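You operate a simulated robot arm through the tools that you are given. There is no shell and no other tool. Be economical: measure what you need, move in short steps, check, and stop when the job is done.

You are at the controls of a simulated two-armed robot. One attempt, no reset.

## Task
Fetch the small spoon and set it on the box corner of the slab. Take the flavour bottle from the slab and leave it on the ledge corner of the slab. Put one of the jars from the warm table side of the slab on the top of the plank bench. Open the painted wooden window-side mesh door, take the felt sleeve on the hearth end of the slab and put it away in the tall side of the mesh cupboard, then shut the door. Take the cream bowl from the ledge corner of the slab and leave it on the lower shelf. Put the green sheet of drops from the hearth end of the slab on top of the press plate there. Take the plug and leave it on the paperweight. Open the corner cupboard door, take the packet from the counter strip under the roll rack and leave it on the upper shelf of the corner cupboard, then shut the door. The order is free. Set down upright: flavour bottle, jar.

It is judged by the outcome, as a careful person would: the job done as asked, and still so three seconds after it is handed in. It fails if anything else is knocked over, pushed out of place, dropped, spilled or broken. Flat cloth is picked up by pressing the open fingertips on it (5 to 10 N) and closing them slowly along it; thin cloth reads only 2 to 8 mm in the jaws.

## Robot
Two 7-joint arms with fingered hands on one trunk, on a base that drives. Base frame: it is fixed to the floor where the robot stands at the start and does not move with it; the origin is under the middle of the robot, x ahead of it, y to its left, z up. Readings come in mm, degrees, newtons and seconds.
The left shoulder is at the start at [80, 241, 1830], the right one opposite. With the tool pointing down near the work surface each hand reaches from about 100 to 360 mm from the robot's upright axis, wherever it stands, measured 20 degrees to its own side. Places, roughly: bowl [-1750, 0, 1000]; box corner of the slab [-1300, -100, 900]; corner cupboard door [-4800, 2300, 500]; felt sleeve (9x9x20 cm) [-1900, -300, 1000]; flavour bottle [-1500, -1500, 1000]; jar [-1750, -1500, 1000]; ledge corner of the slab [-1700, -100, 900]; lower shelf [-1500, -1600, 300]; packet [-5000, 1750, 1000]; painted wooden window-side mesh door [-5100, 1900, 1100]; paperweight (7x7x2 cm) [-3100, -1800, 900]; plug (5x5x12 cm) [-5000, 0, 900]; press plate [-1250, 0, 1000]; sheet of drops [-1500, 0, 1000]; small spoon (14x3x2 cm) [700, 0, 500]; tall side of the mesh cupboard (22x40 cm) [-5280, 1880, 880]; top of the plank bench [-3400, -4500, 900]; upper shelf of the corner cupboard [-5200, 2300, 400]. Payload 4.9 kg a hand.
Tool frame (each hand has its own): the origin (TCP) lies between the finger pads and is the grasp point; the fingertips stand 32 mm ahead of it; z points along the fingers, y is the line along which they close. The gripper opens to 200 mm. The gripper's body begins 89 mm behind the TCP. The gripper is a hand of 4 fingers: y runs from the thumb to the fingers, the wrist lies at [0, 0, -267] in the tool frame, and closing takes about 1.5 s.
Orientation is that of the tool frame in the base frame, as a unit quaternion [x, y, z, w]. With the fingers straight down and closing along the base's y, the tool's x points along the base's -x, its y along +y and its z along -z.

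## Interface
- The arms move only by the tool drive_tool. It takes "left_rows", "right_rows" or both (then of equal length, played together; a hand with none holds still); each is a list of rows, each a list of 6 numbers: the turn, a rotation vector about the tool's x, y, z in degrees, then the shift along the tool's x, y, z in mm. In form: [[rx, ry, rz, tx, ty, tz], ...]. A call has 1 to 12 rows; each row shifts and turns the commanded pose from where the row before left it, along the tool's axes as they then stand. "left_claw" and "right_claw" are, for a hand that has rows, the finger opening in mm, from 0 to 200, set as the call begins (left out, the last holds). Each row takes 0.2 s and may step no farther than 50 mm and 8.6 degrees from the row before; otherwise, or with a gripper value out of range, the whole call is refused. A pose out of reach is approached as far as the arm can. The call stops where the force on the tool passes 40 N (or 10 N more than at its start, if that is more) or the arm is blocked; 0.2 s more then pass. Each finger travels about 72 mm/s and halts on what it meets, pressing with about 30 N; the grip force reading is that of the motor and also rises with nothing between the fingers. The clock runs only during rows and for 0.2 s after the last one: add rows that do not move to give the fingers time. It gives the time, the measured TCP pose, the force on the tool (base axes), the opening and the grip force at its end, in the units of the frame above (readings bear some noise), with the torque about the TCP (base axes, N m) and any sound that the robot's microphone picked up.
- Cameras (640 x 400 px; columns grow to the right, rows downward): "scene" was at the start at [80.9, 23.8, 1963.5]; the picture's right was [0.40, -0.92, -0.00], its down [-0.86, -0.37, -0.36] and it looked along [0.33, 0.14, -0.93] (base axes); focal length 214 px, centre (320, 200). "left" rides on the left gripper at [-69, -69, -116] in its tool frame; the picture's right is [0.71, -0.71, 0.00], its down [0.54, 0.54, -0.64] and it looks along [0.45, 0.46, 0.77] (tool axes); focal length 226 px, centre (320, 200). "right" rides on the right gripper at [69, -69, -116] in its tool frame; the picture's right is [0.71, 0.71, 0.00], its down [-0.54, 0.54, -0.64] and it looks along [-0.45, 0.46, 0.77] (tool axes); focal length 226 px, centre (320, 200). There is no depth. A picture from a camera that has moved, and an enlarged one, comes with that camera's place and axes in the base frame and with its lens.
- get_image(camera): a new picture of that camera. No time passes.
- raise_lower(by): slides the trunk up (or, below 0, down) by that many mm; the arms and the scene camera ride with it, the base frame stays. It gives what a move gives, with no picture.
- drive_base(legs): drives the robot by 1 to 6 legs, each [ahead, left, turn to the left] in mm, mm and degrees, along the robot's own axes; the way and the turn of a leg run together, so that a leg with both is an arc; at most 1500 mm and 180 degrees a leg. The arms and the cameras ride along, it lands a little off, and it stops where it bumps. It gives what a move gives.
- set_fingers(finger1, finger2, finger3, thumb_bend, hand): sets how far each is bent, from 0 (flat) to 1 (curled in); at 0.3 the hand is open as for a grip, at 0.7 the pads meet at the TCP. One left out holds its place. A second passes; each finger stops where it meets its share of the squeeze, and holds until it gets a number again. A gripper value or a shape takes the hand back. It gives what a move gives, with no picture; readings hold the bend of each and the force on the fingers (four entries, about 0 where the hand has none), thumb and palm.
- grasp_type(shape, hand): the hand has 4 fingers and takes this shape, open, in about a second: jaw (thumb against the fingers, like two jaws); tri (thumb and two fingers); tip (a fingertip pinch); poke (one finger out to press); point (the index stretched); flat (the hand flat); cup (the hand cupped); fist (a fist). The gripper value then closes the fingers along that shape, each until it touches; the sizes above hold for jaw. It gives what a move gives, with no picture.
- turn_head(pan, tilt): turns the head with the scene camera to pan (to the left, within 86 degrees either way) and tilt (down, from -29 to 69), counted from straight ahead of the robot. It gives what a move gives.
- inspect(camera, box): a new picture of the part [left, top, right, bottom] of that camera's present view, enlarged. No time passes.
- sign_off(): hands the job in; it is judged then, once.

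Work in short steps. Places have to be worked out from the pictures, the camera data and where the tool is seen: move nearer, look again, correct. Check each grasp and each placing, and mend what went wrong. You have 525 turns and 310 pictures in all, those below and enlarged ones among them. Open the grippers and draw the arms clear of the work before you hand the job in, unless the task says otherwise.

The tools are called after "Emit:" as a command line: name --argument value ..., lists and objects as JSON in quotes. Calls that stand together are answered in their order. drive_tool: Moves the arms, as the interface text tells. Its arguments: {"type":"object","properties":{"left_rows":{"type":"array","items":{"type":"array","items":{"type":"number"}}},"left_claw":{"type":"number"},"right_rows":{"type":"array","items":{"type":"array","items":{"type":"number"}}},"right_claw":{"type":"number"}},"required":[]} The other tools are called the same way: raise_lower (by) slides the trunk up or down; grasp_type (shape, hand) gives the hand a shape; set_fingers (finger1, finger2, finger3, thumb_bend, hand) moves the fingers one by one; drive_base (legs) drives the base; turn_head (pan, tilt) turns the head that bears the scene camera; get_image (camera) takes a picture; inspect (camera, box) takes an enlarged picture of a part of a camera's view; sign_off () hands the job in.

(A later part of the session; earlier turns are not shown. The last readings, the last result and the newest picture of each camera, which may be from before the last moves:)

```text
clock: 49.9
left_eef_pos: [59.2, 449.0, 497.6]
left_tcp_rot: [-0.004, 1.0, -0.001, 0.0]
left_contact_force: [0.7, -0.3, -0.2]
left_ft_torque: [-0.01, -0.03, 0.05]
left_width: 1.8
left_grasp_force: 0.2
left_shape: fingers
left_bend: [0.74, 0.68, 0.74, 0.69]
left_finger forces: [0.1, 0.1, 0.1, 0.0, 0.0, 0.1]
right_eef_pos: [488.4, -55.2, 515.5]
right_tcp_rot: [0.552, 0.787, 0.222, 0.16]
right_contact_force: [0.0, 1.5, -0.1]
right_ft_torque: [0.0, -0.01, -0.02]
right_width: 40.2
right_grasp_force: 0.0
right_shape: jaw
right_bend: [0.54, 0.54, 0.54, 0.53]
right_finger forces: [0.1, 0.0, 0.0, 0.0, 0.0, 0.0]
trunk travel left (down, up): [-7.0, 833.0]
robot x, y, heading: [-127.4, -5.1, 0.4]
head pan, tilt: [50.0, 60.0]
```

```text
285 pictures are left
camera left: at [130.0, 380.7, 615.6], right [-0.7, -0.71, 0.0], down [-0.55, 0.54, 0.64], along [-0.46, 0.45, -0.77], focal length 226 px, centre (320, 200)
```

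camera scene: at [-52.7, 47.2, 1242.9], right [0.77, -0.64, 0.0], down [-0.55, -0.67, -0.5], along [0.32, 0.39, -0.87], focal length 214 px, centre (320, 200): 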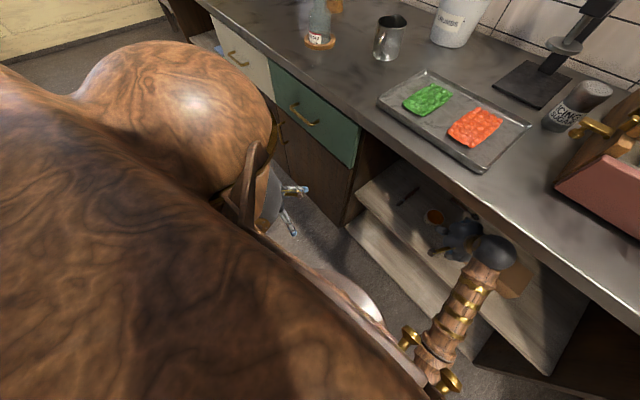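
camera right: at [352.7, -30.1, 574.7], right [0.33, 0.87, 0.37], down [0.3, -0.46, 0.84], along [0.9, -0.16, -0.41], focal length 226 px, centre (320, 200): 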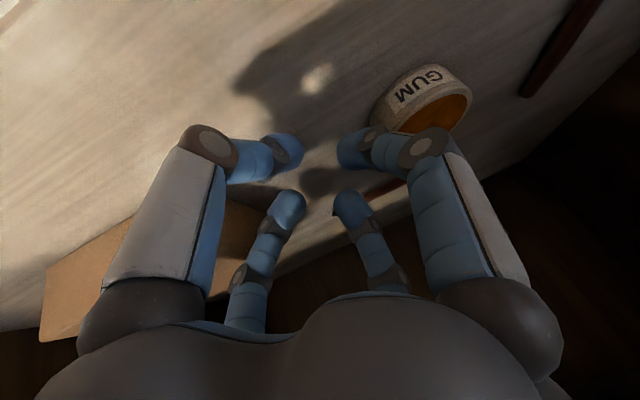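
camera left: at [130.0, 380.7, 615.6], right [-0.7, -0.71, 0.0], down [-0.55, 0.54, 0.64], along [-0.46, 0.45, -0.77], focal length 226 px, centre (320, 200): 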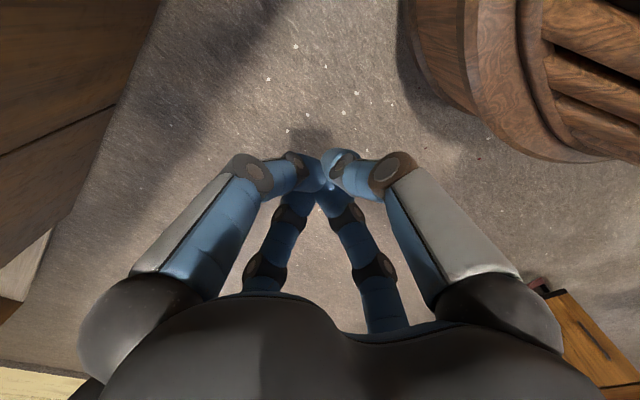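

Curl is limited by the fingers meeting. Test instead fingers 1 and 3 flat (0), so they lift out of the way.

Emit:
set_fingers --hand "left" --finger1 0 --finger3 0 --finger2 0.55 --thumb_bend 0.55

Emit:
set_fingers --hand "left" --finger1 0 --finger3 0

Emit:
get_image --camera "left"

```text
clock: 50.9
left_eef_pos: [59.6, 449.4, 497.9]
left_tcp_rot: [-0.005, 1.0, -0.002, 0.0]
left_contact_force: [-0.7, 0.9, 0.2]
left_ft_torque: [-0.01, 0.0, 0.0]
left_width: 134.9
left_grasp_force: 0.1
left_shape: fingers
left_bend: [0.01, 0.55, 0.01, 0.55]
left_finger forces: [0.0, 0.0, 0.1, 0.0, 0.0, 0.0]
right_eef_pos: [487.8, -55.5, 514.7]
right_tcp_rot: [0.553, 0.787, 0.222, 0.16]
right_contact_force: [-0.3, 0.3, 0.7]
right_ft_torque: [0.02, 0.01, 0.02]
right_width: 40.2
right_grasp_force: 0.1
right_shape: jaw
right_bend: [0.54, 0.54, 0.54, 0.53]
right_finger forces: [0.1, 0.0, 0.0, 0.1, 0.0, 0.0]
trunk travel left (down, up): [-7.0, 833.0]
robot x, y, heading: [-126.2, -5.5, 0.3]
head pan, tilt: [50.0, 60.0]
```

```text
clock: 51.9
left_eef_pos: [59.1, 447.7, 496.9]
left_tcp_rot: [-0.005, 1.0, 0.0, 0.0]
left_contact_force: [0.1, 0.2, -1.0]
left_ft_torque: [-0.02, -0.01, 0.02]
left_width: 135.1
left_grasp_force: 0.0
left_shape: fingers
left_bend: [0.01, 0.55, 0.01, 0.55]
left_finger forces: [0.0, 0.0, 0.1, 0.0, 0.1, 0.0]
right_eef_pos: [488.1, -55.5, 514.4]
right_tcp_rot: [0.553, 0.787, 0.222, 0.16]
right_contact_force: [-0.4, -0.4, -0.3]
right_ft_torque: [-0.01, -0.01, 0.0]
right_width: 40.5
right_grasp_force: 0.1
right_shape: jaw
right_bend: [0.54, 0.54, 0.54, 0.53]
right_finger forces: [0.0, 0.0, 0.1, 0.1, 0.1, 0.1]
trunk travel left (down, up): [-7.0, 833.0]
robot x, y, heading: [-123.8, -5.8, 0.3]
head pan, tilt: [50.0, 60.0]
```

```text
284 pictures are left
camera left: at [130.0, 380.7, 615.6], right [-0.7, -0.71, 0.0], down [-0.55, 0.54, 0.64], along [-0.46, 0.45, -0.77], focal length 226 px, centre (320, 200)
```

left: 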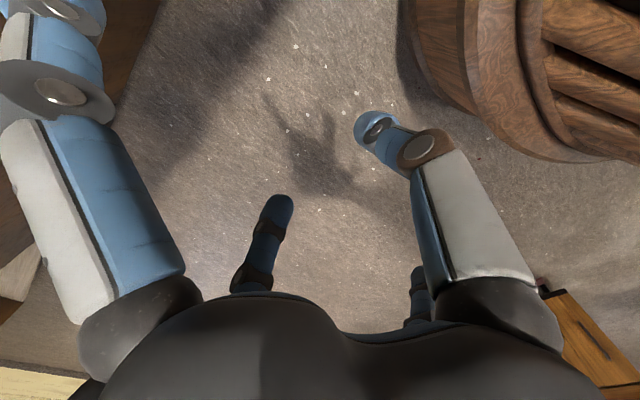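

Fingers flat helps a bit. Plan: enter with the closed jaw past the pot, then switch to the thumb–finger2 pinch. Drive on 80 and check forces.

Emit:
turn_head --pan 0 --tilt 50

Emit:
drive_base --legs '[[75, 0, 0]]'

Emit:
get_image --camera "right"

Emit:
get_image --camera "scene"

```text
clock: 53.1
left_eef_pos: [58.8, 449.3, 498.1]
left_tcp_rot: [-0.004, 1.0, -0.001, 0.0]
left_contact_force: [-0.7, -0.3, 0.7]
left_ft_torque: [-0.02, 0.01, 0.0]
left_width: 134.9
left_grasp_force: 0.1
left_shape: fingers
left_bend: [0.01, 0.55, 0.01, 0.55]
left_finger forces: [0.0, 0.0, 0.0, 0.1, 0.0, 0.0]
right_eef_pos: [488.9, -55.7, 514.5]
right_tcp_rot: [0.553, 0.787, 0.222, 0.161]
right_contact_force: [-0.1, -0.4, 0.6]
right_ft_torque: [0.03, 0.01, 0.01]
right_width: 40.1
right_grasp_force: 0.0
right_shape: jaw
right_bend: [0.54, 0.54, 0.54, 0.53]
right_finger forces: [0.1, 0.0, 0.0, 0.0, 0.0, 0.1]
trunk travel left (down, up): [-7.0, 833.0]
robot x, y, heading: [-121.3, -4.3, 0.2]
head pan, tilt: [0.0, 50.0]
```

```text
clock: 54.1
left_eef_pos: [135.4, 449.3, 498.0]
left_tcp_rot: [-0.005, 1.0, -0.001, -0.001]
left_contact_force: [0.6, -0.2, -0.1]
left_ft_torque: [-0.01, 0.03, 0.0]
left_width: 135.1
left_grasp_force: 0.1
left_shape: fingers
left_bend: [0.01, 0.55, 0.01, 0.55]
left_finger forces: [0.2, 0.0, 0.1, 0.0, 0.0, 0.1]
right_eef_pos: [564.6, -54.0, 514.1]
right_tcp_rot: [0.553, 0.787, 0.221, 0.159]
right_contact_force: [0.9, 0.4, -0.5]
right_ft_torque: [0.0, 0.0, 0.0]
right_width: 40.2
right_grasp_force: 0.0
right_shape: jaw
right_bend: [0.54, 0.54, 0.54, 0.53]
right_finger forces: [0.0, 0.0, 0.1, 0.0, 0.0, 0.0]
trunk travel left (down, up): [-7.0, 833.0]
robot x, y, heading: [-50.9, -4.7, 0.4]
head pan, tilt: [0.0, 50.0]
```

```text
283 pictures are left
camera right: at [428.0, -29.6, 574.5], right [0.33, 0.87, 0.37], down [0.3, -0.46, 0.84], along [0.9, -0.16, -0.41], focal length 226 px, centre (320, 200)
```

right: 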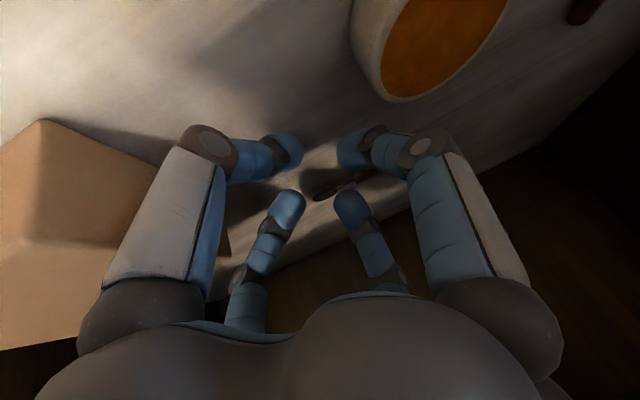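

```text
282 pictures are left
camera scene: at [58.4, -3.0, 1255.3], right [0.01, -1.0, 0.0], down [-0.77, -0.01, -0.64], along [0.64, 0.0, -0.77], focal length 214 px, centre (320, 200)
```

scene: 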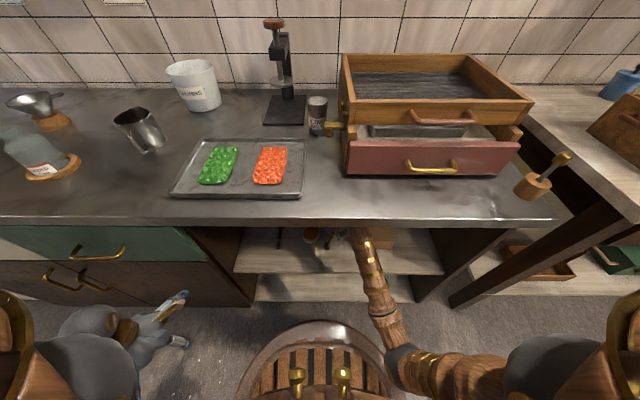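

Spoon seen between digits: bowl ≈(641,-62), handle ≈(654,-17). Drive 65 more, then change to the pinch.

Emit:
drive_base --legs '[[65, 0, 0]]'

Emit:
set_fingers --hand "right" --finger1 0 --finger3 0 --finger2 0.56 --thumb_bend 0.56

Emit:
get_image --camera "right"

```text
clock: 55.1
left_eef_pos: [200.5, 450.5, 497.1]
left_tcp_rot: [-0.002, 1.0, 0.001, -0.001]
left_contact_force: [-10.9, 1.2, 2.4]
left_ft_torque: [-0.02, -0.18, 0.02]
left_width: 113.5
left_grasp_force: 5.9
left_shape: fingers
left_bend: [0.17, 0.55, 0.01, 0.55]
left_finger forces: [11.4, 0.0, 0.1, 0.0, 0.1, 0.0]
right_eef_pos: [628.2, -56.7, 513.8]
right_tcp_rot: [0.555, 0.786, 0.221, 0.161]
right_contact_force: [-0.7, -0.6, 0.5]
right_ft_torque: [0.03, 0.04, -0.01]
right_width: 40.1
right_grasp_force: 0.0
right_shape: jaw
right_bend: [0.54, 0.54, 0.54, 0.53]
right_finger forces: [0.0, 0.1, 0.1, 0.0, 0.0, 0.1]
trunk travel left (down, up): [-7.0, 833.0]
robot x, y, heading: [15.9, -4.3, 0.3]
head pan, tilt: [0.0, 50.0]
```

```text
clock: 56.1
left_eef_pos: [197.9, 449.7, 498.8]
left_tcp_rot: [-0.003, 1.0, -0.001, -0.001]
left_contact_force: [-9.3, -0.3, -2.7]
left_ft_torque: [-0.01, 0.39, 0.04]
left_width: 114.4
left_grasp_force: 4.9
left_shape: fingers
left_bend: [0.18, 0.55, 0.01, 0.55]
left_finger forces: [8.8, 0.0, 0.0, 0.0, 0.1, 0.0]
right_eef_pos: [627.9, -56.3, 515.0]
right_tcp_rot: [0.554, 0.785, 0.223, 0.162]
right_contact_force: [-2.4, -2.4, 10.2]
right_ft_torque: [-0.18, 0.18, 0.0]
right_width: 132.1
right_grasp_force: 5.2
right_shape: fingers
right_bend: [0.01, 0.56, 0.01, 0.58]
right_finger forces: [0.0, 0.0, 0.0, 0.1, 10.2, 0.0]
trunk travel left (down, up): [-7.0, 833.0]
robot x, y, heading: [19.1, -6.2, 0.3]
head pan, tilt: [0.0, 50.0]
```

```text
281 pictures are left
camera right: at [491.3, -30.7, 575.8], right [0.33, 0.87, 0.37], down [0.29, -0.46, 0.84], along [0.9, -0.17, -0.41], focal length 226 px, centre (320, 200)
```

right: 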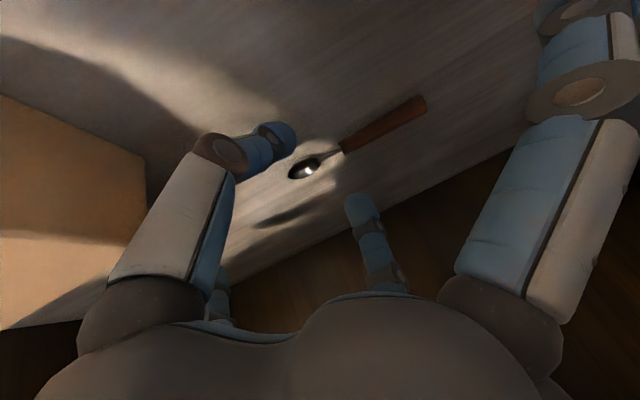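

Left finger 1 rests on the cabinet; relax it. Right: raise 10 mm, tilt 6° steeper and shift along to the handle (x≈656, y≈0).

Emit:
set_fingers --hand "left" --finger1 0.6 --finger3 0.6

Emit:
drive_tool --right_rows '[[0, 0, 0, 0, 6, -10], [6, 0, 0, 0, 0, 0], [0, 0, 0, 22, 12, 7], [0, 0, 0, 22, 12, 7], [0, 0, 0, 0, 0, 0]]'

Emit:
get_image --camera "right"

```text
clock: 57.1
left_eef_pos: [200.7, 449.4, 498.7]
left_tcp_rot: [-0.004, 1.0, -0.001, 0.0]
left_contact_force: [-0.4, 1.0, 0.1]
left_ft_torque: [0.02, 0.02, -0.01]
left_width: 42.9
left_grasp_force: 0.1
left_shape: fingers
left_bend: [0.6, 0.55, 0.6, 0.55]
left_finger forces: [0.0, 0.1, 0.1, 0.0, 0.0, 0.0]
right_eef_pos: [628.6, -55.7, 515.0]
right_tcp_rot: [0.554, 0.786, 0.222, 0.162]
right_contact_force: [-3.0, -3.0, 11.7]
right_ft_torque: [-0.22, 0.34, 0.05]
right_width: 131.8
right_grasp_force: 6.2
right_shape: fingers
right_bend: [0.01, 0.56, 0.01, 0.58]
right_finger forces: [0.1, 0.0, 0.0, 0.0, 12.2, 0.0]
trunk travel left (down, up): [-7.0, 833.0]
robot x, y, heading: [15.7, -1.8, 0.3]
head pan, tilt: [0.0, 50.0]
```

```text
clock: 58.3
left_eef_pos: [198.7, 449.9, 498.8]
left_tcp_rot: [-0.003, 1.0, -0.001, -0.001]
left_contact_force: [-0.6, -0.2, 0.3]
left_ft_torque: [-0.01, 0.01, 0.02]
left_width: 43.1
left_grasp_force: 0.0
left_shape: fingers
left_bend: [0.6, 0.55, 0.6, 0.55]
left_finger forces: [0.1, 0.0, 0.1, 0.1, 0.0, 0.0]
right_eef_pos: [640.7, -5.4, 524.1]
right_tcp_rot: [0.562, 0.797, 0.18, 0.132]
right_contact_force: [0.0, 0.1, 0.6]
right_ft_torque: [0.02, -0.02, 0.04]
right_width: 134.4
right_grasp_force: 0.0
right_shape: fingers
right_bend: [0.01, 0.56, 0.01, 0.56]
right_finger forces: [0.1, 0.1, 0.1, 0.1, 0.1, 0.0]
trunk travel left (down, up): [-7.0, 833.0]
robot x, y, heading: [14.2, -6.9, 0.4]
head pan, tilt: [0.0, 50.0]
```

```text
280 pictures are left
camera right: at [511.1, 23.3, 596.9], right [0.36, 0.88, 0.3], down [0.37, -0.44, 0.82], along [0.85, -0.18, -0.49], focal length 226 px, centre (320, 200)
```

right: 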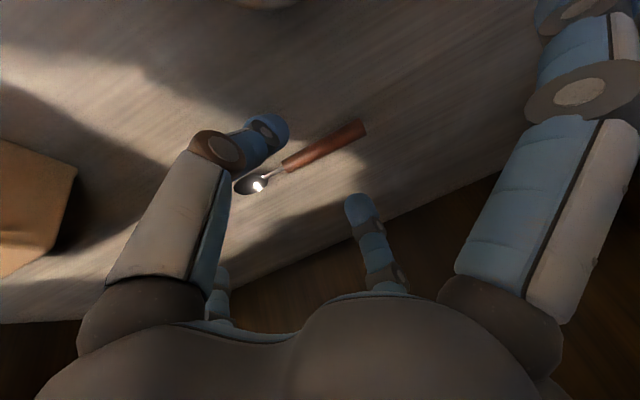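

Pinch centre sits over the handle but needs a steeper tilt to straddle it. Lower 10 mm, tilt 8° more.

Emit:
drive_tool --right_rows '[[0, 0, 0, 0, -4, 9], [4, 0, 0, 0, 0, 0], [4, 0, 0, 0, 0, 0], [0, 0, 0, 0, 0, 0]]'

Emit:
get_image --camera "right"

```text
clock: 59.3
left_eef_pos: [199.4, 448.7, 498.0]
left_tcp_rot: [-0.005, 1.0, -0.001, -0.001]
left_contact_force: [-0.1, -0.3, 0.1]
left_ft_torque: [-0.01, 0.02, -0.03]
left_width: 43.2
left_grasp_force: 0.0
left_shape: fingers
left_bend: [0.6, 0.55, 0.6, 0.55]
left_finger forces: [0.0, 0.0, 0.1, 0.0, 0.0, 0.0]
right_eef_pos: [639.9, -5.9, 514.7]
right_tcp_rot: [0.57, 0.807, 0.124, 0.092]
right_contact_force: [0.1, 1.0, 1.5]
right_ft_torque: [-0.01, 0.05, 0.02]
right_width: 133.8
right_grasp_force: 1.3
right_shape: fingers
right_bend: [0.01, 0.56, 0.01, 0.56]
right_finger forces: [0.0, 0.1, 0.0, 0.0, 1.6, 0.1]
trunk travel left (down, up): [-7.0, 833.0]
robot x, y, heading: [18.4, -5.3, 0.3]
head pan, tilt: [0.0, 50.0]
```

```text
279 pictures are left
camera right: at [521.5, 27.0, 602.0], right [0.4, 0.89, 0.21], down [0.48, -0.4, 0.78], along [0.78, -0.21, -0.59], focal length 226 px, centre (320, 200)
```

right: 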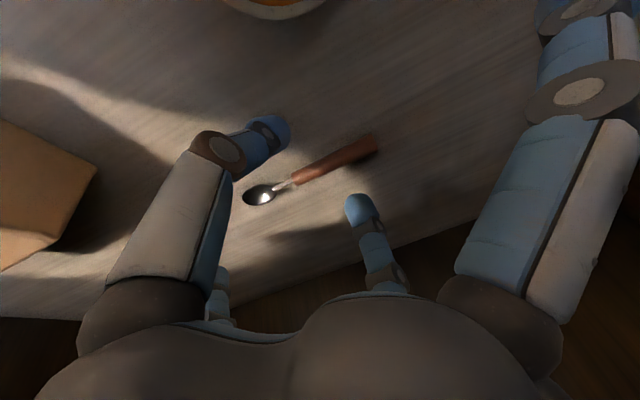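

Thumb lightly touches the shelf; handle lies between the two tips. Close partly, then press down gently.

Emit:
set_fingers --hand "right" --finger2 0.61 --thumb_bend 0.61

Emit:
drive_tool --right_rows '[[0, 0, 0, 0, -1, 4], [0, 0, 0, 0, -1, 3], [0, 0, 0, 0, 0, 0]]'

Emit:
get_image --camera "right"

```text
clock: 60.3
left_eef_pos: [200.0, 449.4, 498.5]
left_tcp_rot: [-0.004, 1.0, -0.001, 0.0]
left_contact_force: [0.1, 0.5, 0.0]
left_ft_torque: [0.01, 0.04, -0.04]
left_width: 42.8
left_grasp_force: 0.1
left_shape: fingers
left_bend: [0.6, 0.55, 0.6, 0.55]
left_finger forces: [0.0, 0.0, 0.1, 0.0, 0.0, 0.0]
right_eef_pos: [640.4, -6.5, 514.8]
right_tcp_rot: [0.57, 0.807, 0.125, 0.092]
right_contact_force: [-0.1, -0.6, 0.5]
right_ft_torque: [0.0, 0.02, -0.03]
right_width: 130.6
right_grasp_force: 0.0
right_shape: fingers
right_bend: [0.01, 0.61, 0.01, 0.61]
right_finger forces: [0.0, 0.1, 0.0, 0.0, 0.1, 0.0]
trunk travel left (down, up): [-7.0, 833.0]
robot x, y, heading: [14.8, -4.9, 0.2]
head pan, tilt: [0.0, 50.0]
```

```text
clock: 61.1
left_eef_pos: [199.7, 449.3, 498.4]
left_tcp_rot: [-0.004, 1.0, -0.001, 0.0]
left_contact_force: [-0.2, 0.0, 0.1]
left_ft_torque: [-0.02, -0.01, -0.01]
left_width: 43.1
left_grasp_force: 0.1
left_shape: fingers
left_bend: [0.6, 0.55, 0.6, 0.55]
left_finger forces: [0.0, 0.0, 0.0, 0.1, 0.0, 0.0]
right_eef_pos: [640.1, -5.7, 508.0]
right_tcp_rot: [0.569, 0.808, 0.125, 0.092]
right_contact_force: [-2.6, -0.2, 8.2]
right_ft_torque: [-0.08, 0.26, -0.02]
right_width: 129.6
right_grasp_force: 4.5
right_shape: fingers
right_bend: [0.01, 0.61, 0.01, 0.61]
right_finger forces: [0.1, 0.0, 0.0, 0.0, 8.5, 0.1]
trunk travel left (down, up): [-7.0, 833.0]
robot x, y, heading: [13.3, -5.2, 0.3]
head pan, tilt: [0.0, 50.0]
```

```text
278 pictures are left
camera right: at [521.2, 26.6, 594.7], right [0.4, 0.89, 0.21], down [0.48, -0.4, 0.78], along [0.78, -0.21, -0.59], focal length 226 px, centre (320, 200)
```

right: 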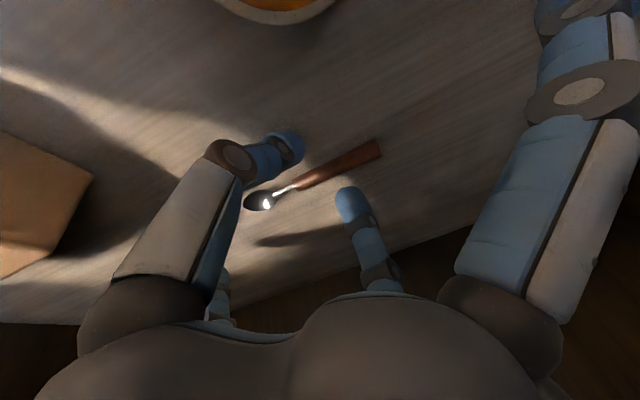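

Close the pinch now.

Emit:
set_fingers --hand "right" --finger2 0.75 --thumb_bend 0.75

Emit:
get_image --camera "right"

```text
clock: 62.1
left_eef_pos: [199.8, 449.5, 499.5]
left_tcp_rot: [-0.003, 1.0, -0.002, -0.001]
left_contact_force: [-0.3, -0.7, 0.0]
left_ft_torque: [0.0, 0.0, -0.01]
left_width: 42.9
left_grasp_force: 0.0
left_shape: fingers
left_bend: [0.6, 0.55, 0.6, 0.55]
left_finger forces: [0.0, 0.0, 0.0, 0.0, 0.1, 0.0]
right_eef_pos: [640.1, -5.7, 506.9]
right_tcp_rot: [0.57, 0.807, 0.124, 0.091]
right_contact_force: [0.2, 0.7, -0.1]
right_ft_torque: [0.03, 0.0, 0.02]
right_width: 125.9
right_grasp_force: 0.1
right_shape: fingers
right_bend: [0.01, 0.73, 0.01, 0.73]
right_finger forces: [0.0, 0.1, 0.0, 0.1, 0.0, 0.0]
trunk travel left (down, up): [-7.0, 833.0]
robot x, y, heading: [10.7, -5.6, 0.5]
head pan, tilt: [0.0, 50.0]
```

```text
277 pictures are left
camera right: at [521.5, 26.6, 593.9], right [0.4, 0.89, 0.21], down [0.48, -0.4, 0.78], along [0.78, -0.21, -0.59], focal length 226 px, centre (320, 200)
```

right: 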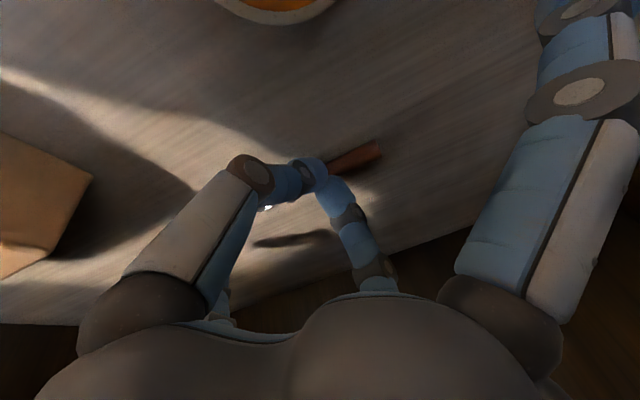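

Missed: the tips rose above the handle as they closed. Reopen slightly, and close in stages while lowering.

Emit:
set_fingers --hand "right" --finger2 0.62 --thumb_bend 0.62

Emit:
drive_tool --right_rows '[[1, 0, 0, 0, 0, 3], [0, 0, 0, 0, 0, 3], [0, 0, 0, 0, 0, 0]]'

Emit:
get_image --camera "right"

```text
clock: 63.1
left_eef_pos: [200.3, 450.0, 497.0]
left_tcp_rot: [-0.003, 1.0, -0.001, -0.001]
left_contact_force: [0.1, 0.1, 0.2]
left_ft_torque: [-0.01, -0.04, -0.01]
left_width: 43.0
left_grasp_force: 0.2
left_shape: fingers
left_bend: [0.6, 0.55, 0.6, 0.55]
left_finger forces: [0.0, 0.0, 0.0, 0.0, 0.1, 0.1]
right_eef_pos: [640.0, -5.3, 506.2]
right_tcp_rot: [0.57, 0.807, 0.125, 0.093]
right_contact_force: [0.4, -0.2, 1.6]
right_ft_torque: [0.02, 0.02, 0.04]
right_width: 129.3
right_grasp_force: 1.2
right_shape: fingers
right_bend: [0.01, 0.62, 0.01, 0.62]
right_finger forces: [0.0, 0.1, 0.1, 0.1, 2.1, 0.1]
trunk travel left (down, up): [-7.0, 833.0]
robot x, y, heading: [13.4, -4.4, 0.3]
head pan, tilt: [0.0, 50.0]
```

```text
clock: 63.9
left_eef_pos: [200.0, 448.2, 498.7]
left_tcp_rot: [-0.004, 1.0, -0.001, 0.0]
left_contact_force: [-0.2, -0.2, -0.8]
left_ft_torque: [0.01, 0.01, 0.02]
left_width: 43.0
left_grasp_force: 0.1
left_shape: fingers
left_bend: [0.6, 0.55, 0.6, 0.55]
left_finger forces: [0.1, 0.0, 0.0, 0.1, 0.0, 0.0]
right_eef_pos: [641.5, -5.7, 501.8]
right_tcp_rot: [0.57, 0.808, 0.118, 0.087]
right_contact_force: [-6.2, -1.2, 20.5]
right_ft_torque: [-0.08, 0.52, 0.01]
right_width: 128.2
right_grasp_force: 10.0
right_shape: fingers
right_bend: [0.01, 0.62, 0.01, 0.64]
right_finger forces: [0.1, 0.0, 0.0, 0.0, 19.9, 0.0]
trunk travel left (down, up): [-7.0, 833.0]
robot x, y, heading: [14.8, -5.7, 0.6]
head pan, tilt: [0.0, 50.0]
```

```text
276 pictures are left
camera right: at [524.1, 27.4, 590.7], right [0.4, 0.89, 0.2], down [0.49, -0.39, 0.78], along [0.77, -0.21, -0.6], focal length 226 px, centre (320, 200)
```

right: 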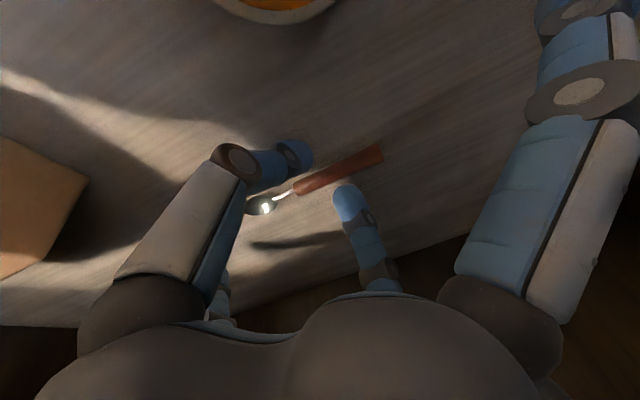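

The thumb reaches the shelf before the pinch is low enough. I'll bend the thumb more (shorter reach), shift back 9 mm so the thumb sits just in front of the handle, then lower and bring finger 2 in from behind.

Emit:
drive_tool --right_rows '[[0, 0, 0, 0, 0, -12], [0, 0, 0, 0, -9, 0], [0, 0, 0, 0, 0, 0]]'

Emit:
set_fingers --hand "right" --finger2 0.57 --thumb_bend 0.69

Emit:
drive_tool --right_rows '[[0, 0, 0, 0, 0, 6], [0, 0, 0, 0, 0, 6], [0, 0, 0, 0, 0, 3], [0, 0, 0, 0, 0, 0]]'

Emit:
get_image --camera "right"

```text
clock: 64.7
left_eef_pos: [198.2, 448.9, 498.0]
left_tcp_rot: [-0.004, 1.0, -0.001, -0.001]
left_contact_force: [0.8, 0.9, 0.6]
left_ft_torque: [0.0, 0.01, 0.0]
left_width: 42.8
left_grasp_force: 0.0
left_shape: fingers
left_bend: [0.6, 0.55, 0.6, 0.55]
left_finger forces: [0.0, 0.0, 0.0, 0.1, 0.0, 0.1]
right_eef_pos: [630.0, -10.4, 507.7]
right_tcp_rot: [0.571, 0.808, 0.117, 0.087]
right_contact_force: [0.3, -0.9, -0.3]
right_ft_torque: [0.01, 0.0, -0.05]
right_width: 129.7
right_grasp_force: 0.1
right_shape: fingers
right_bend: [0.01, 0.62, 0.01, 0.62]
right_finger forces: [0.1, 0.0, 0.1, 0.0, 0.1, 0.1]
trunk travel left (down, up): [-7.0, 833.0]
robot x, y, heading: [17.9, -4.9, 0.3]
head pan, tilt: [0.0, 50.0]
```

```text
clock: 65.7
left_eef_pos: [200.3, 448.7, 497.3]
left_tcp_rot: [-0.004, 1.0, -0.001, -0.001]
left_contact_force: [0.1, -0.4, 0.2]
left_ft_torque: [0.02, -0.01, 0.02]
left_width: 43.2
left_grasp_force: 0.1
left_shape: fingers
left_bend: [0.6, 0.55, 0.6, 0.55]
left_finger forces: [0.0, 0.0, 0.0, 0.1, 0.0, 0.0]
right_eef_pos: [629.8, -10.7, 507.8]
right_tcp_rot: [0.571, 0.808, 0.117, 0.087]
right_contact_force: [-0.5, -0.2, 0.4]
right_ft_torque: [-0.01, -0.02, 0.02]
right_width: 126.6
right_grasp_force: 0.1
right_shape: fingers
right_bend: [0.01, 0.56, 0.01, 0.69]
right_finger forces: [0.0, 0.0, 0.0, 0.0, 0.1, 0.0]
trunk travel left (down, up): [-7.0, 833.0]
robot x, y, heading: [18.6, -5.2, 0.2]
head pan, tilt: [0.0, 50.0]
```

```text
clock: 66.7
left_eef_pos: [199.4, 448.9, 499.1]
left_tcp_rot: [-0.003, 1.0, 0.0, -0.001]
left_contact_force: [0.5, 1.2, -0.4]
left_ft_torque: [-0.04, 0.01, -0.02]
left_width: 43.0
left_grasp_force: 0.1
left_shape: fingers
left_bend: [0.6, 0.55, 0.6, 0.55]
left_finger forces: [0.1, 0.0, 0.1, 0.0, 0.0, 0.0]
right_eef_pos: [634.8, -8.1, 495.0]
right_tcp_rot: [0.571, 0.808, 0.117, 0.087]
right_contact_force: [-1.0, 0.0, 4.3]
right_ft_torque: [-0.01, 0.06, 0.01]
right_width: 126.5
right_grasp_force: 2.1
right_shape: fingers
right_bend: [0.01, 0.56, 0.01, 0.69]
right_finger forces: [0.0, 0.0, 0.0, 0.0, 3.9, 0.0]
trunk travel left (down, up): [-7.0, 833.0]
robot x, y, heading: [16.4, -6.0, 0.2]
head pan, tilt: [0.0, 50.0]
```

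```text
275 pictures are left
camera right: at [517.0, 25.0, 584.6], right [0.4, 0.89, 0.2], down [0.49, -0.39, 0.78], along [0.77, -0.21, -0.6], focal length 226 px, centre (320, 200)
```

right: 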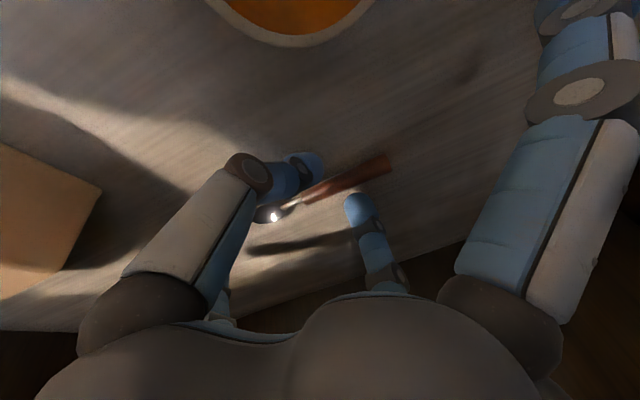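

TCP is now 12 mm lower with the thumb in front of the handle. Close finger 2 onto it.

Emit:
set_fingers --hand "right" --finger2 0.78 --thumb_bend 0.71

Emit:
get_image --camera "right"

```text
clock: 67.7
left_eef_pos: [199.1, 448.2, 498.6]
left_tcp_rot: [-0.003, 1.0, -0.001, 0.0]
left_contact_force: [-1.0, -0.7, -0.8]
left_ft_torque: [-0.03, -0.01, -0.03]
left_width: 43.0
left_grasp_force: 0.0
left_shape: fingers
left_bend: [0.6, 0.55, 0.6, 0.55]
left_finger forces: [0.1, 0.1, 0.1, 0.0, 0.0, 0.0]
right_eef_pos: [634.1, -7.8, 495.6]
right_tcp_rot: [0.57, 0.808, 0.118, 0.088]
right_contact_force: [1.6, 2.6, 7.6]
right_ft_torque: [0.05, -0.03, -0.02]
right_width: 126.5
right_grasp_force: 10.8
right_shape: fingers
right_bend: [0.01, 0.67, 0.01, 0.69]
right_finger forces: [0.1, 9.2, 0.0, 0.0, 12.2, 0.0]
trunk travel left (down, up): [-7.0, 833.0]
robot x, y, heading: [11.1, -6.3, 0.4]
head pan, tilt: [0.0, 50.0]
```

```text
274 pictures are left
camera right: at [517.0, 25.2, 584.7], right [0.4, 0.89, 0.2], down [0.49, -0.39, 0.78], along [0.77, -0.21, -0.6], focal length 226 px, centre (320, 200)
```

right: 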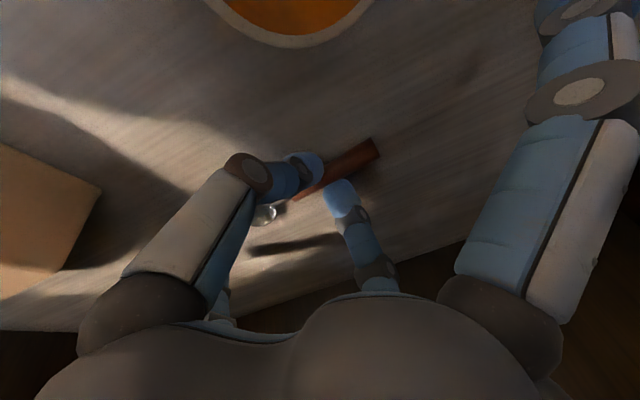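

Handle is gripped (9–12 N). Firm up and lift 15 mm.

Emit:
set_fingers --hand "right" --finger2 0.9 --thumb_bend 0.8

Emit:
drive_tool --right_rows '[[0, 0, 0, 0, 2, -7], [0, 0, 0, 0, 2, -7], [0, 0, 0, 0, 0, 0]]'

Emit:
get_image --camera "right"

```text
clock: 68.7
left_eef_pos: [198.6, 450.1, 498.2]
left_tcp_rot: [-0.004, 1.0, -0.001, -0.001]
left_contact_force: [-0.6, 0.0, 0.2]
left_ft_torque: [-0.03, 0.01, 0.01]
left_width: 43.1
left_grasp_force: 0.1
left_shape: fingers
left_bend: [0.6, 0.55, 0.6, 0.55]
left_finger forces: [0.0, 0.0, 0.0, 0.0, 0.1, 0.0]
right_eef_pos: [634.3, -8.1, 493.9]
right_tcp_rot: [0.57, 0.808, 0.117, 0.088]
right_contact_force: [0.5, -0.2, 0.7]
right_ft_torque: [-0.01, 0.01, -0.01]
right_width: 125.4
right_grasp_force: 9.6
right_shape: fingers
right_bend: [0.01, 0.65, 0.01, 0.77]
right_finger forces: [0.0, 9.5, 0.0, 0.0, 9.7, 0.0]
trunk travel left (down, up): [-7.0, 833.0]
robot x, y, heading: [15.1, -3.5, 0.2]
head pan, tilt: [0.0, 50.0]
```

```text
clock: 69.5
left_eef_pos: [199.2, 448.4, 497.7]
left_tcp_rot: [-0.003, 1.0, 0.0, -0.001]
left_contact_force: [0.3, 0.3, 0.2]
left_ft_torque: [-0.02, 0.03, 0.01]
left_width: 43.1
left_grasp_force: 0.0
left_shape: fingers
left_bend: [0.6, 0.55, 0.6, 0.55]
left_finger forces: [0.0, 0.1, 0.1, 0.0, 0.0, 0.0]
right_eef_pos: [634.3, -6.6, 509.5]
right_tcp_rot: [0.571, 0.808, 0.117, 0.087]
right_contact_force: [0.3, -0.2, 0.3]
right_ft_torque: [0.01, -0.01, -0.01]
right_width: 125.2
right_grasp_force: 0.1
right_shape: fingers
right_bend: [0.01, 0.67, 0.01, 0.79]
right_finger forces: [0.0, 0.0, 0.0, 0.0, 0.0, 0.0]
trunk travel left (down, up): [-7.0, 833.0]
robot x, y, heading: [15.2, -4.4, 0.5]
head pan, tilt: [0.0, 50.0]
```

```text
273 pictures are left
camera right: at [516.9, 25.5, 598.5], right [0.4, 0.89, 0.2], down [0.49, -0.39, 0.78], along [0.77, -0.21, -0.6], focal length 226 px, centre (320, 200)
```

right: 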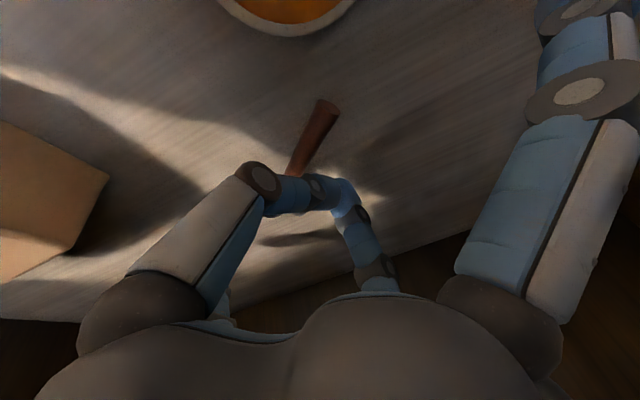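

It slipped and rotated: handle now from (632,-23) to (595,22). I'll nudge the handle end toward −y so the spoon points at the robot, then grasp it with a level pinch. First raise, bunch the fingers and go left of the handle end.

Emit:
drive_tool --right_rows '[[0, 0, 0, 0, 4, -14], [0, 0, 0, 0, 0, 0]]'

Emit:
set_fingers --hand "right" --finger1 0.68 --finger2 0.68 --finger3 0.68 --thumb_bend 0.68

Emit:
drive_tool --right_rows '[[0, 0, 0, 28, -10, -3], [0, 0, 0, 28, -11, -4], [0, 0, 0, 0, 0, 0]]'

Emit:
get_image --camera "right"

```text
clock: 70.1
left_eef_pos: [199.7, 450.9, 497.9]
left_tcp_rot: [-0.003, 1.0, -0.001, -0.001]
left_contact_force: [-0.6, 0.2, -0.1]
left_ft_torque: [-0.01, -0.01, 0.0]
left_width: 42.9
left_grasp_force: 0.0
left_shape: fingers
left_bend: [0.6, 0.55, 0.6, 0.55]
left_finger forces: [0.0, 0.0, 0.1, 0.0, 0.0, 0.0]
right_eef_pos: [634.4, -8.6, 523.1]
right_tcp_rot: [0.57, 0.808, 0.117, 0.088]
right_contact_force: [-0.6, 0.1, 0.2]
right_ft_torque: [-0.01, 0.0, -0.02]
right_width: 125.1
right_grasp_force: 0.1
right_shape: fingers
right_bend: [0.01, 0.67, 0.01, 0.79]
right_finger forces: [0.0, 0.0, 0.0, 0.0, 0.0, 0.0]
trunk travel left (down, up): [-7.0, 833.0]
robot x, y, heading: [16.0, -1.6, 0.2]
head pan, tilt: [0.0, 50.0]
```

```text
clock: 71.1
left_eef_pos: [200.4, 449.1, 498.2]
left_tcp_rot: [-0.003, 1.0, -0.001, -0.001]
left_contact_force: [0.6, -0.7, 0.0]
left_ft_torque: [0.0, 0.0, 0.02]
left_width: 43.0
left_grasp_force: 0.0
left_shape: fingers
left_bend: [0.6, 0.55, 0.6, 0.55]
left_finger forces: [0.0, 0.1, 0.0, 0.0, 0.0, 0.0]
right_eef_pos: [634.2, -8.9, 524.4]
right_tcp_rot: [0.571, 0.808, 0.117, 0.087]
right_contact_force: [0.7, -0.2, -0.8]
right_ft_torque: [0.0, -0.04, -0.01]
right_width: 5.6
right_grasp_force: 0.1
right_shape: fingers
right_bend: [0.68, 0.68, 0.68, 0.68]
right_finger forces: [0.0, 0.0, 0.1, 0.0, 0.0, 0.0]
trunk travel left (down, up): [-7.0, 833.0]
robot x, y, heading: [15.2, -5.4, 0.4]
head pan, tilt: [0.0, 50.0]
```

```text
clock: 71.9
left_eef_pos: [199.3, 449.6, 498.2]
left_tcp_rot: [-0.003, 1.0, -0.001, -0.002]
left_contact_force: [-0.5, 0.3, 0.8]
left_ft_torque: [0.0, -0.05, -0.01]
left_width: 42.9
left_grasp_force: 0.1
left_shape: fingers
left_bend: [0.6, 0.55, 0.6, 0.55]
left_finger forces: [0.1, 0.0, 0.0, 0.1, 0.1, 0.0]
right_eef_pos: [592.5, 35.0, 525.5]
right_tcp_rot: [0.57, 0.808, 0.118, 0.087]
right_contact_force: [0.3, 0.3, 0.2]
right_ft_torque: [-0.01, 0.01, 0.01]
right_width: 5.5
right_grasp_force: 0.0
right_shape: fingers
right_bend: [0.68, 0.68, 0.68, 0.68]
right_finger forces: [0.0, 0.0, 0.0, 0.1, 0.0, 0.0]
trunk travel left (down, up): [-7.0, 833.0]
robot x, y, heading: [15.3, -5.1, 0.1]
head pan, tilt: [0.0, 50.0]
```

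```text
272 pictures are left
camera right: at [475.2, 69.0, 614.9], right [0.4, 0.89, 0.2], down [0.49, -0.39, 0.78], along [0.77, -0.21, -0.6], focal length 226 px, centre (320, 200)
```

right: 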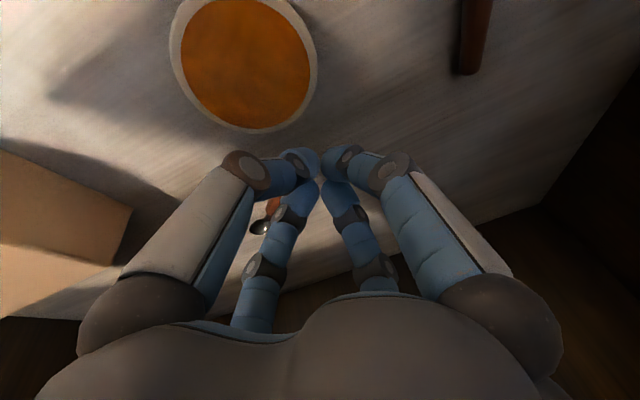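

Tip at (601,38), handle end near (595,22). Nudge over slightly and lower beside it.

Emit:
drive_tool --right_rows '[[0, 0, 0, 6, 8, 3], [0, 0, 0, 0, -4, 12], [0, 0, 0, 0, -3, 12], [0, 0, 0, 0, 0, 0]]'

Emit:
get_image --camera "right"

```text
clock: 72.9
left_eef_pos: [200.2, 448.6, 497.7]
left_tcp_rot: [-0.003, 1.0, -0.001, 0.0]
left_contact_force: [-0.2, -0.2, 0.5]
left_ft_torque: [0.01, -0.01, -0.02]
left_width: 43.0
left_grasp_force: 0.1
left_shape: fingers
left_bend: [0.6, 0.55, 0.6, 0.55]
left_finger forces: [0.0, 0.0, 0.1, 0.0, 0.0, 0.1]
right_eef_pos: [600.0, 45.6, 499.7]
right_tcp_rot: [0.571, 0.808, 0.118, 0.088]
right_contact_force: [-0.7, 0.2, -0.5]
right_ft_torque: [0.0, 0.01, 0.0]
right_width: 5.2
right_grasp_force: 0.3
right_shape: fingers
right_bend: [0.68, 0.68, 0.68, 0.68]
right_finger forces: [0.0, 0.0, 0.1, 0.0, 0.0, 0.0]
trunk travel left (down, up): [-7.0, 833.0]
robot x, y, heading: [14.0, -7.2, 0.4]
head pan, tilt: [0.0, 50.0]
```

```text
271 pictures are left
camera right: at [482.7, 78.2, 588.5], right [0.4, 0.89, 0.2], down [0.49, -0.39, 0.78], along [0.77, -0.21, -0.6], focal length 226 px, centre (320, 200)
```

right: 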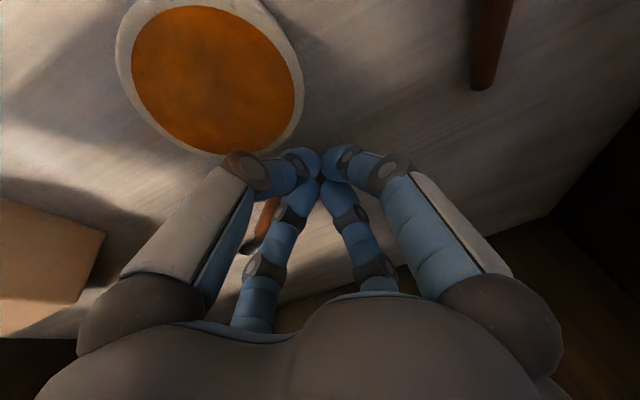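

Lowered without contact. Sweep toward −y (slightly +x, away from the pot).

Emit:
drive_tool --right_rows '[[0, 0, 0, -14, -3, -1], [0, 0, 0, -14, -4, -1], [0, 0, 0, -14, -4, -1], [0, 0, 0, -14, -4, -1], [0, 0, 0, -14, -4, -1], [0, 0, 0, 0, 0, 0]]'

Emit:
get_image --camera "right"

```text
clock: 74.3
left_eef_pos: [199.9, 449.5, 497.9]
left_tcp_rot: [-0.004, 1.0, -0.001, -0.001]
left_contact_force: [0.8, -0.5, -0.7]
left_ft_torque: [-0.03, 0.03, 0.02]
left_width: 42.9
left_grasp_force: 0.1
left_shape: fingers
left_bend: [0.6, 0.55, 0.6, 0.55]
left_finger forces: [0.0, 0.1, 0.0, 0.1, 0.0, 0.0]
right_eef_pos: [606.4, -26.2, 499.4]
right_tcp_rot: [0.571, 0.808, 0.117, 0.087]
right_contact_force: [-0.2, -0.4, -0.9]
right_ft_torque: [-0.01, 0.01, -0.03]
right_width: 5.3
right_grasp_force: 0.2
right_shape: fingers
right_bend: [0.68, 0.68, 0.68, 0.68]
right_finger forces: [0.0, 0.0, 0.2, 0.0, 0.1, 0.0]
trunk travel left (down, up): [-7.0, 833.0]
robot x, y, heading: [20.2, -6.1, 0.6]
head pan, tilt: [0.0, 50.0]
```

```text
270 pictures are left
camera right: at [488.4, 6.9, 588.7], right [0.4, 0.89, 0.2], down [0.49, -0.39, 0.78], along [0.77, -0.21, -0.6], focal length 226 px, centre (320, 200)
```

right: 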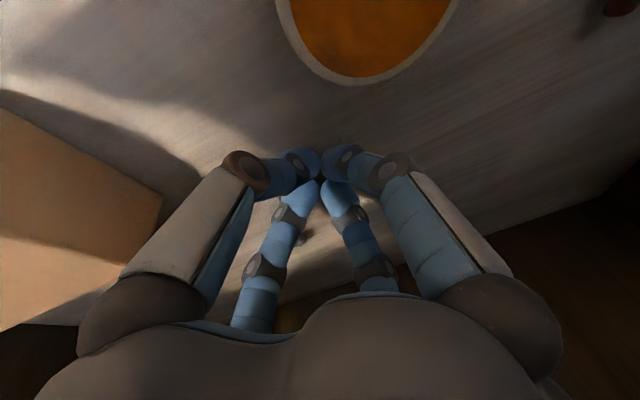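

The spoon is hidden; lift a little and move left to see.

Emit:
drive_tool --right_rows '[[0, 0, 0, 0, 4, -14], [0, 0, 0, 20, 7, 2], [0, 0, 0, 20, 7, 2], [0, 0, 0, 20, 7, 2], [0, 0, 0, 0, 0, 0]]'

Emit:
get_image --camera "right"

```text
clock: 75.5
left_eef_pos: [199.5, 448.6, 497.6]
left_tcp_rot: [-0.004, 1.0, -0.002, -0.001]
left_contact_force: [0.0, 0.6, -0.4]
left_ft_torque: [0.01, -0.02, -0.01]
left_width: 43.0
left_grasp_force: 0.1
left_shape: fingers
left_bend: [0.6, 0.55, 0.6, 0.55]
left_finger forces: [0.0, 0.0, 0.0, 0.0, 0.0, 0.0]
right_eef_pos: [605.3, 37.4, 514.3]
right_tcp_rot: [0.57, 0.808, 0.118, 0.088]
right_contact_force: [-0.9, -0.3, 0.7]
right_ft_torque: [0.03, 0.01, -0.01]
right_width: 5.6
right_grasp_force: 0.1
right_shape: fingers
right_bend: [0.68, 0.68, 0.68, 0.68]
right_finger forces: [0.0, 0.1, 0.1, 0.0, 0.0, 0.0]
trunk travel left (down, up): [-7.0, 833.0]
robot x, y, heading: [14.1, -5.6, 0.4]
head pan, tilt: [0.0, 50.0]
```

```text
269 pictures are left
camera right: at [487.8, 70.2, 603.3], right [0.4, 0.89, 0.2], down [0.49, -0.39, 0.78], along [0.77, -0.21, -0.6], focal length 226 px, centre (320, 200)
```

right: 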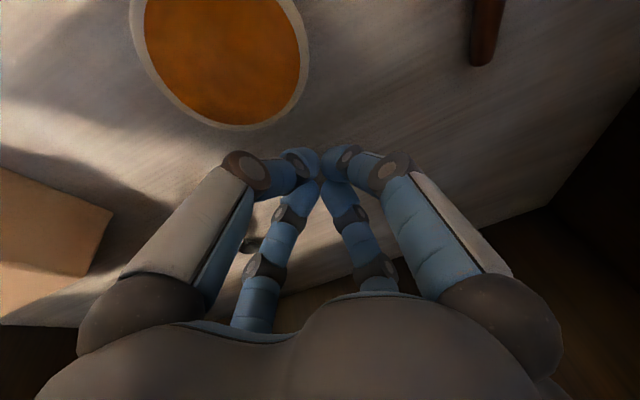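

Bowl at ≈(676,-73) but handle is hidden by the thumb. Shift right to view from the other side.

Emit:
drive_tool --right_rows '[[0, 0, 0, -20, -7, -2], [0, 0, 0, -20, -7, -2], [0, 0, 0, -20, -7, -2], [0, 0, 0, -20, -7, -2], [0, 0, 0, -20, -7, -2], [0, 0, 0, -20, -7, -2], [0, 0, 0, 0, 0, 0]]'

Emit:
get_image --camera "right"

```text
clock: 77.1
left_eef_pos: [200.0, 449.2, 498.1]
left_tcp_rot: [-0.004, 1.0, -0.001, -0.001]
left_contact_force: [-0.5, -0.1, -0.5]
left_ft_torque: [-0.03, -0.03, -0.02]
left_width: 43.3
left_grasp_force: 0.1
left_shape: fingers
left_bend: [0.6, 0.55, 0.6, 0.55]
left_finger forces: [0.0, 0.1, 0.0, 0.0, 0.1, 0.0]
right_eef_pos: [603.6, -90.4, 514.0]
right_tcp_rot: [0.57, 0.809, 0.117, 0.087]
right_contact_force: [-0.5, -1.0, 0.6]
right_ft_torque: [-0.02, -0.01, 0.02]
right_width: 5.4
right_grasp_force: 0.1
right_shape: fingers
right_bend: [0.68, 0.68, 0.68, 0.68]
right_finger forces: [0.0, 0.0, 0.1, 0.0, 0.1, 0.0]
trunk travel left (down, up): [-7.0, 833.0]
robot x, y, heading: [13.9, -2.9, 0.3]
head pan, tilt: [0.0, 50.0]
```

```text
268 pictures are left
camera right: at [486.7, -57.4, 604.5], right [0.4, 0.89, 0.2], down [0.49, -0.39, 0.78], along [0.77, -0.21, -0.6], focal length 226 px, centre (320, 200)
```

right: 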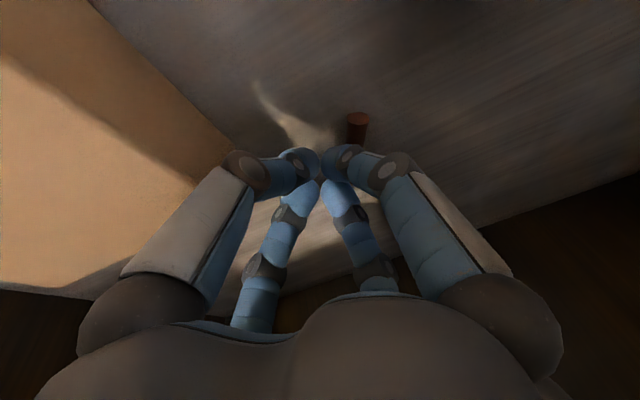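

Handle end at ≈(589,-45), bowl ≈(676,-73): it now points at the robot. I'll retreat in front of it, level to ~50° tilt, yaw to about −5° and roll −45° so the four digits straddle it.

Emit:
drive_tool --right_rows '[[0, 0, 0, 15, -13, -4], [0, 0, 0, 15, -13, -4], [0, 0, 0, 15, -13, -4], [0, 0, 0, 15, -13, -4], [-7.3, 0, 0, 0, 0, 0], [-7.3, 0, 0, 0, 0, 0], [-7.4, 0, 0, 0, 0, 0], [0, -5.1, 6.2, 0, 0, 0], [0, -5.1, 6.2, 0, 0, 0], [0, -5.1, 6.2, 0, 0, 0], [0, 0, 0, 0, 0, 0]]'

Emit:
drive_tool --right_rows '[[0, 0, -8, 0, 0, 0], [0, 0, -8, 0, 0, 0], [0, 0, -8, 0, 0, 0], [0, 0, -8, 0, 0, 0], [0, 0, -8, 0, 0, 0], [0, 0, -5, 0, 0, 0], [0, 0, 0, 0, 0, 0]]'

Emit:
get_image --camera "right"

```text
clock: 79.5
left_eef_pos: [200.6, 448.2, 498.8]
left_tcp_rot: [-0.004, 1.0, -0.001, -0.001]
left_contact_force: [-0.7, 0.3, -0.1]
left_ft_torque: [-0.02, 0.02, 0.02]
left_width: 43.0
left_grasp_force: 0.1
left_shape: fingers
left_bend: [0.6, 0.55, 0.6, 0.55]
left_finger forces: [0.0, 0.1, 0.1, 0.1, 0.0, 0.1]
right_eef_pos: [533.0, -51.4, 514.0]
right_tcp_rot: [0.692, 0.64, 0.223, 0.248]
right_contact_force: [-0.2, -0.3, -0.4]
right_ft_torque: [0.04, -0.01, 0.0]
right_width: 5.5
right_grasp_force: 0.0
right_shape: fingers
right_bend: [0.68, 0.68, 0.68, 0.68]
right_finger forces: [0.0, 0.0, 0.1, 0.1, 0.0, 0.0]
trunk travel left (down, up): [-7.0, 833.0]
robot x, y, heading: [14.6, -7.0, 0.3]
head pan, tilt: [0.0, 50.0]
```

```text
clock: 81.1
left_eef_pos: [199.9, 450.3, 497.8]
left_tcp_rot: [-0.004, 1.0, -0.001, 0.0]
left_contact_force: [0.1, -0.5, 0.1]
left_ft_torque: [0.02, 0.03, -0.01]
left_width: 42.8
left_grasp_force: 0.0
left_shape: fingers
left_bend: [0.6, 0.55, 0.6, 0.55]
left_finger forces: [0.0, 0.1, 0.0, 0.0, 0.0, 0.1]
right_eef_pos: [532.4, -51.0, 512.8]
right_tcp_rot: [0.392, 0.857, 0.11, 0.316]
right_contact_force: [-0.1, 0.3, 0.1]
right_ft_torque: [0.0, -0.01, -0.01]
right_width: 5.8
right_grasp_force: 0.1
right_shape: fingers
right_bend: [0.68, 0.68, 0.68, 0.68]
right_finger forces: [0.0, 0.0, 0.0, 0.1, 0.0, 0.0]
trunk travel left (down, up): [-7.0, 833.0]
robot x, y, heading: [16.1, -4.1, 0.4]
head pan, tilt: [0.0, 50.0]
```

```text
267 pictures are left
camera right: at [384.8, -39.2, 540.9], right [0.08, 1.0, -0.01], down [0.19, 0.0, 0.98], along [0.98, -0.08, -0.19], focal length 226 px, centre (320, 200)
```

right: 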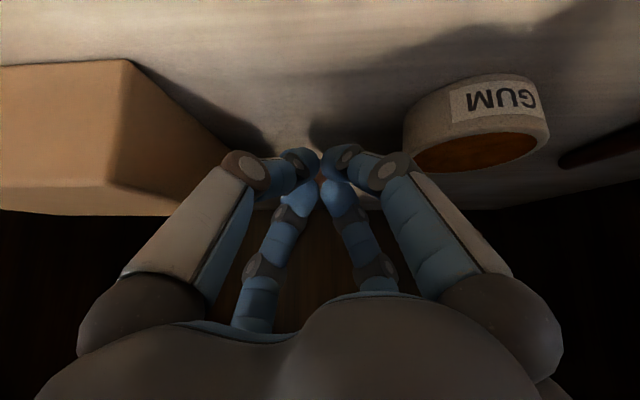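

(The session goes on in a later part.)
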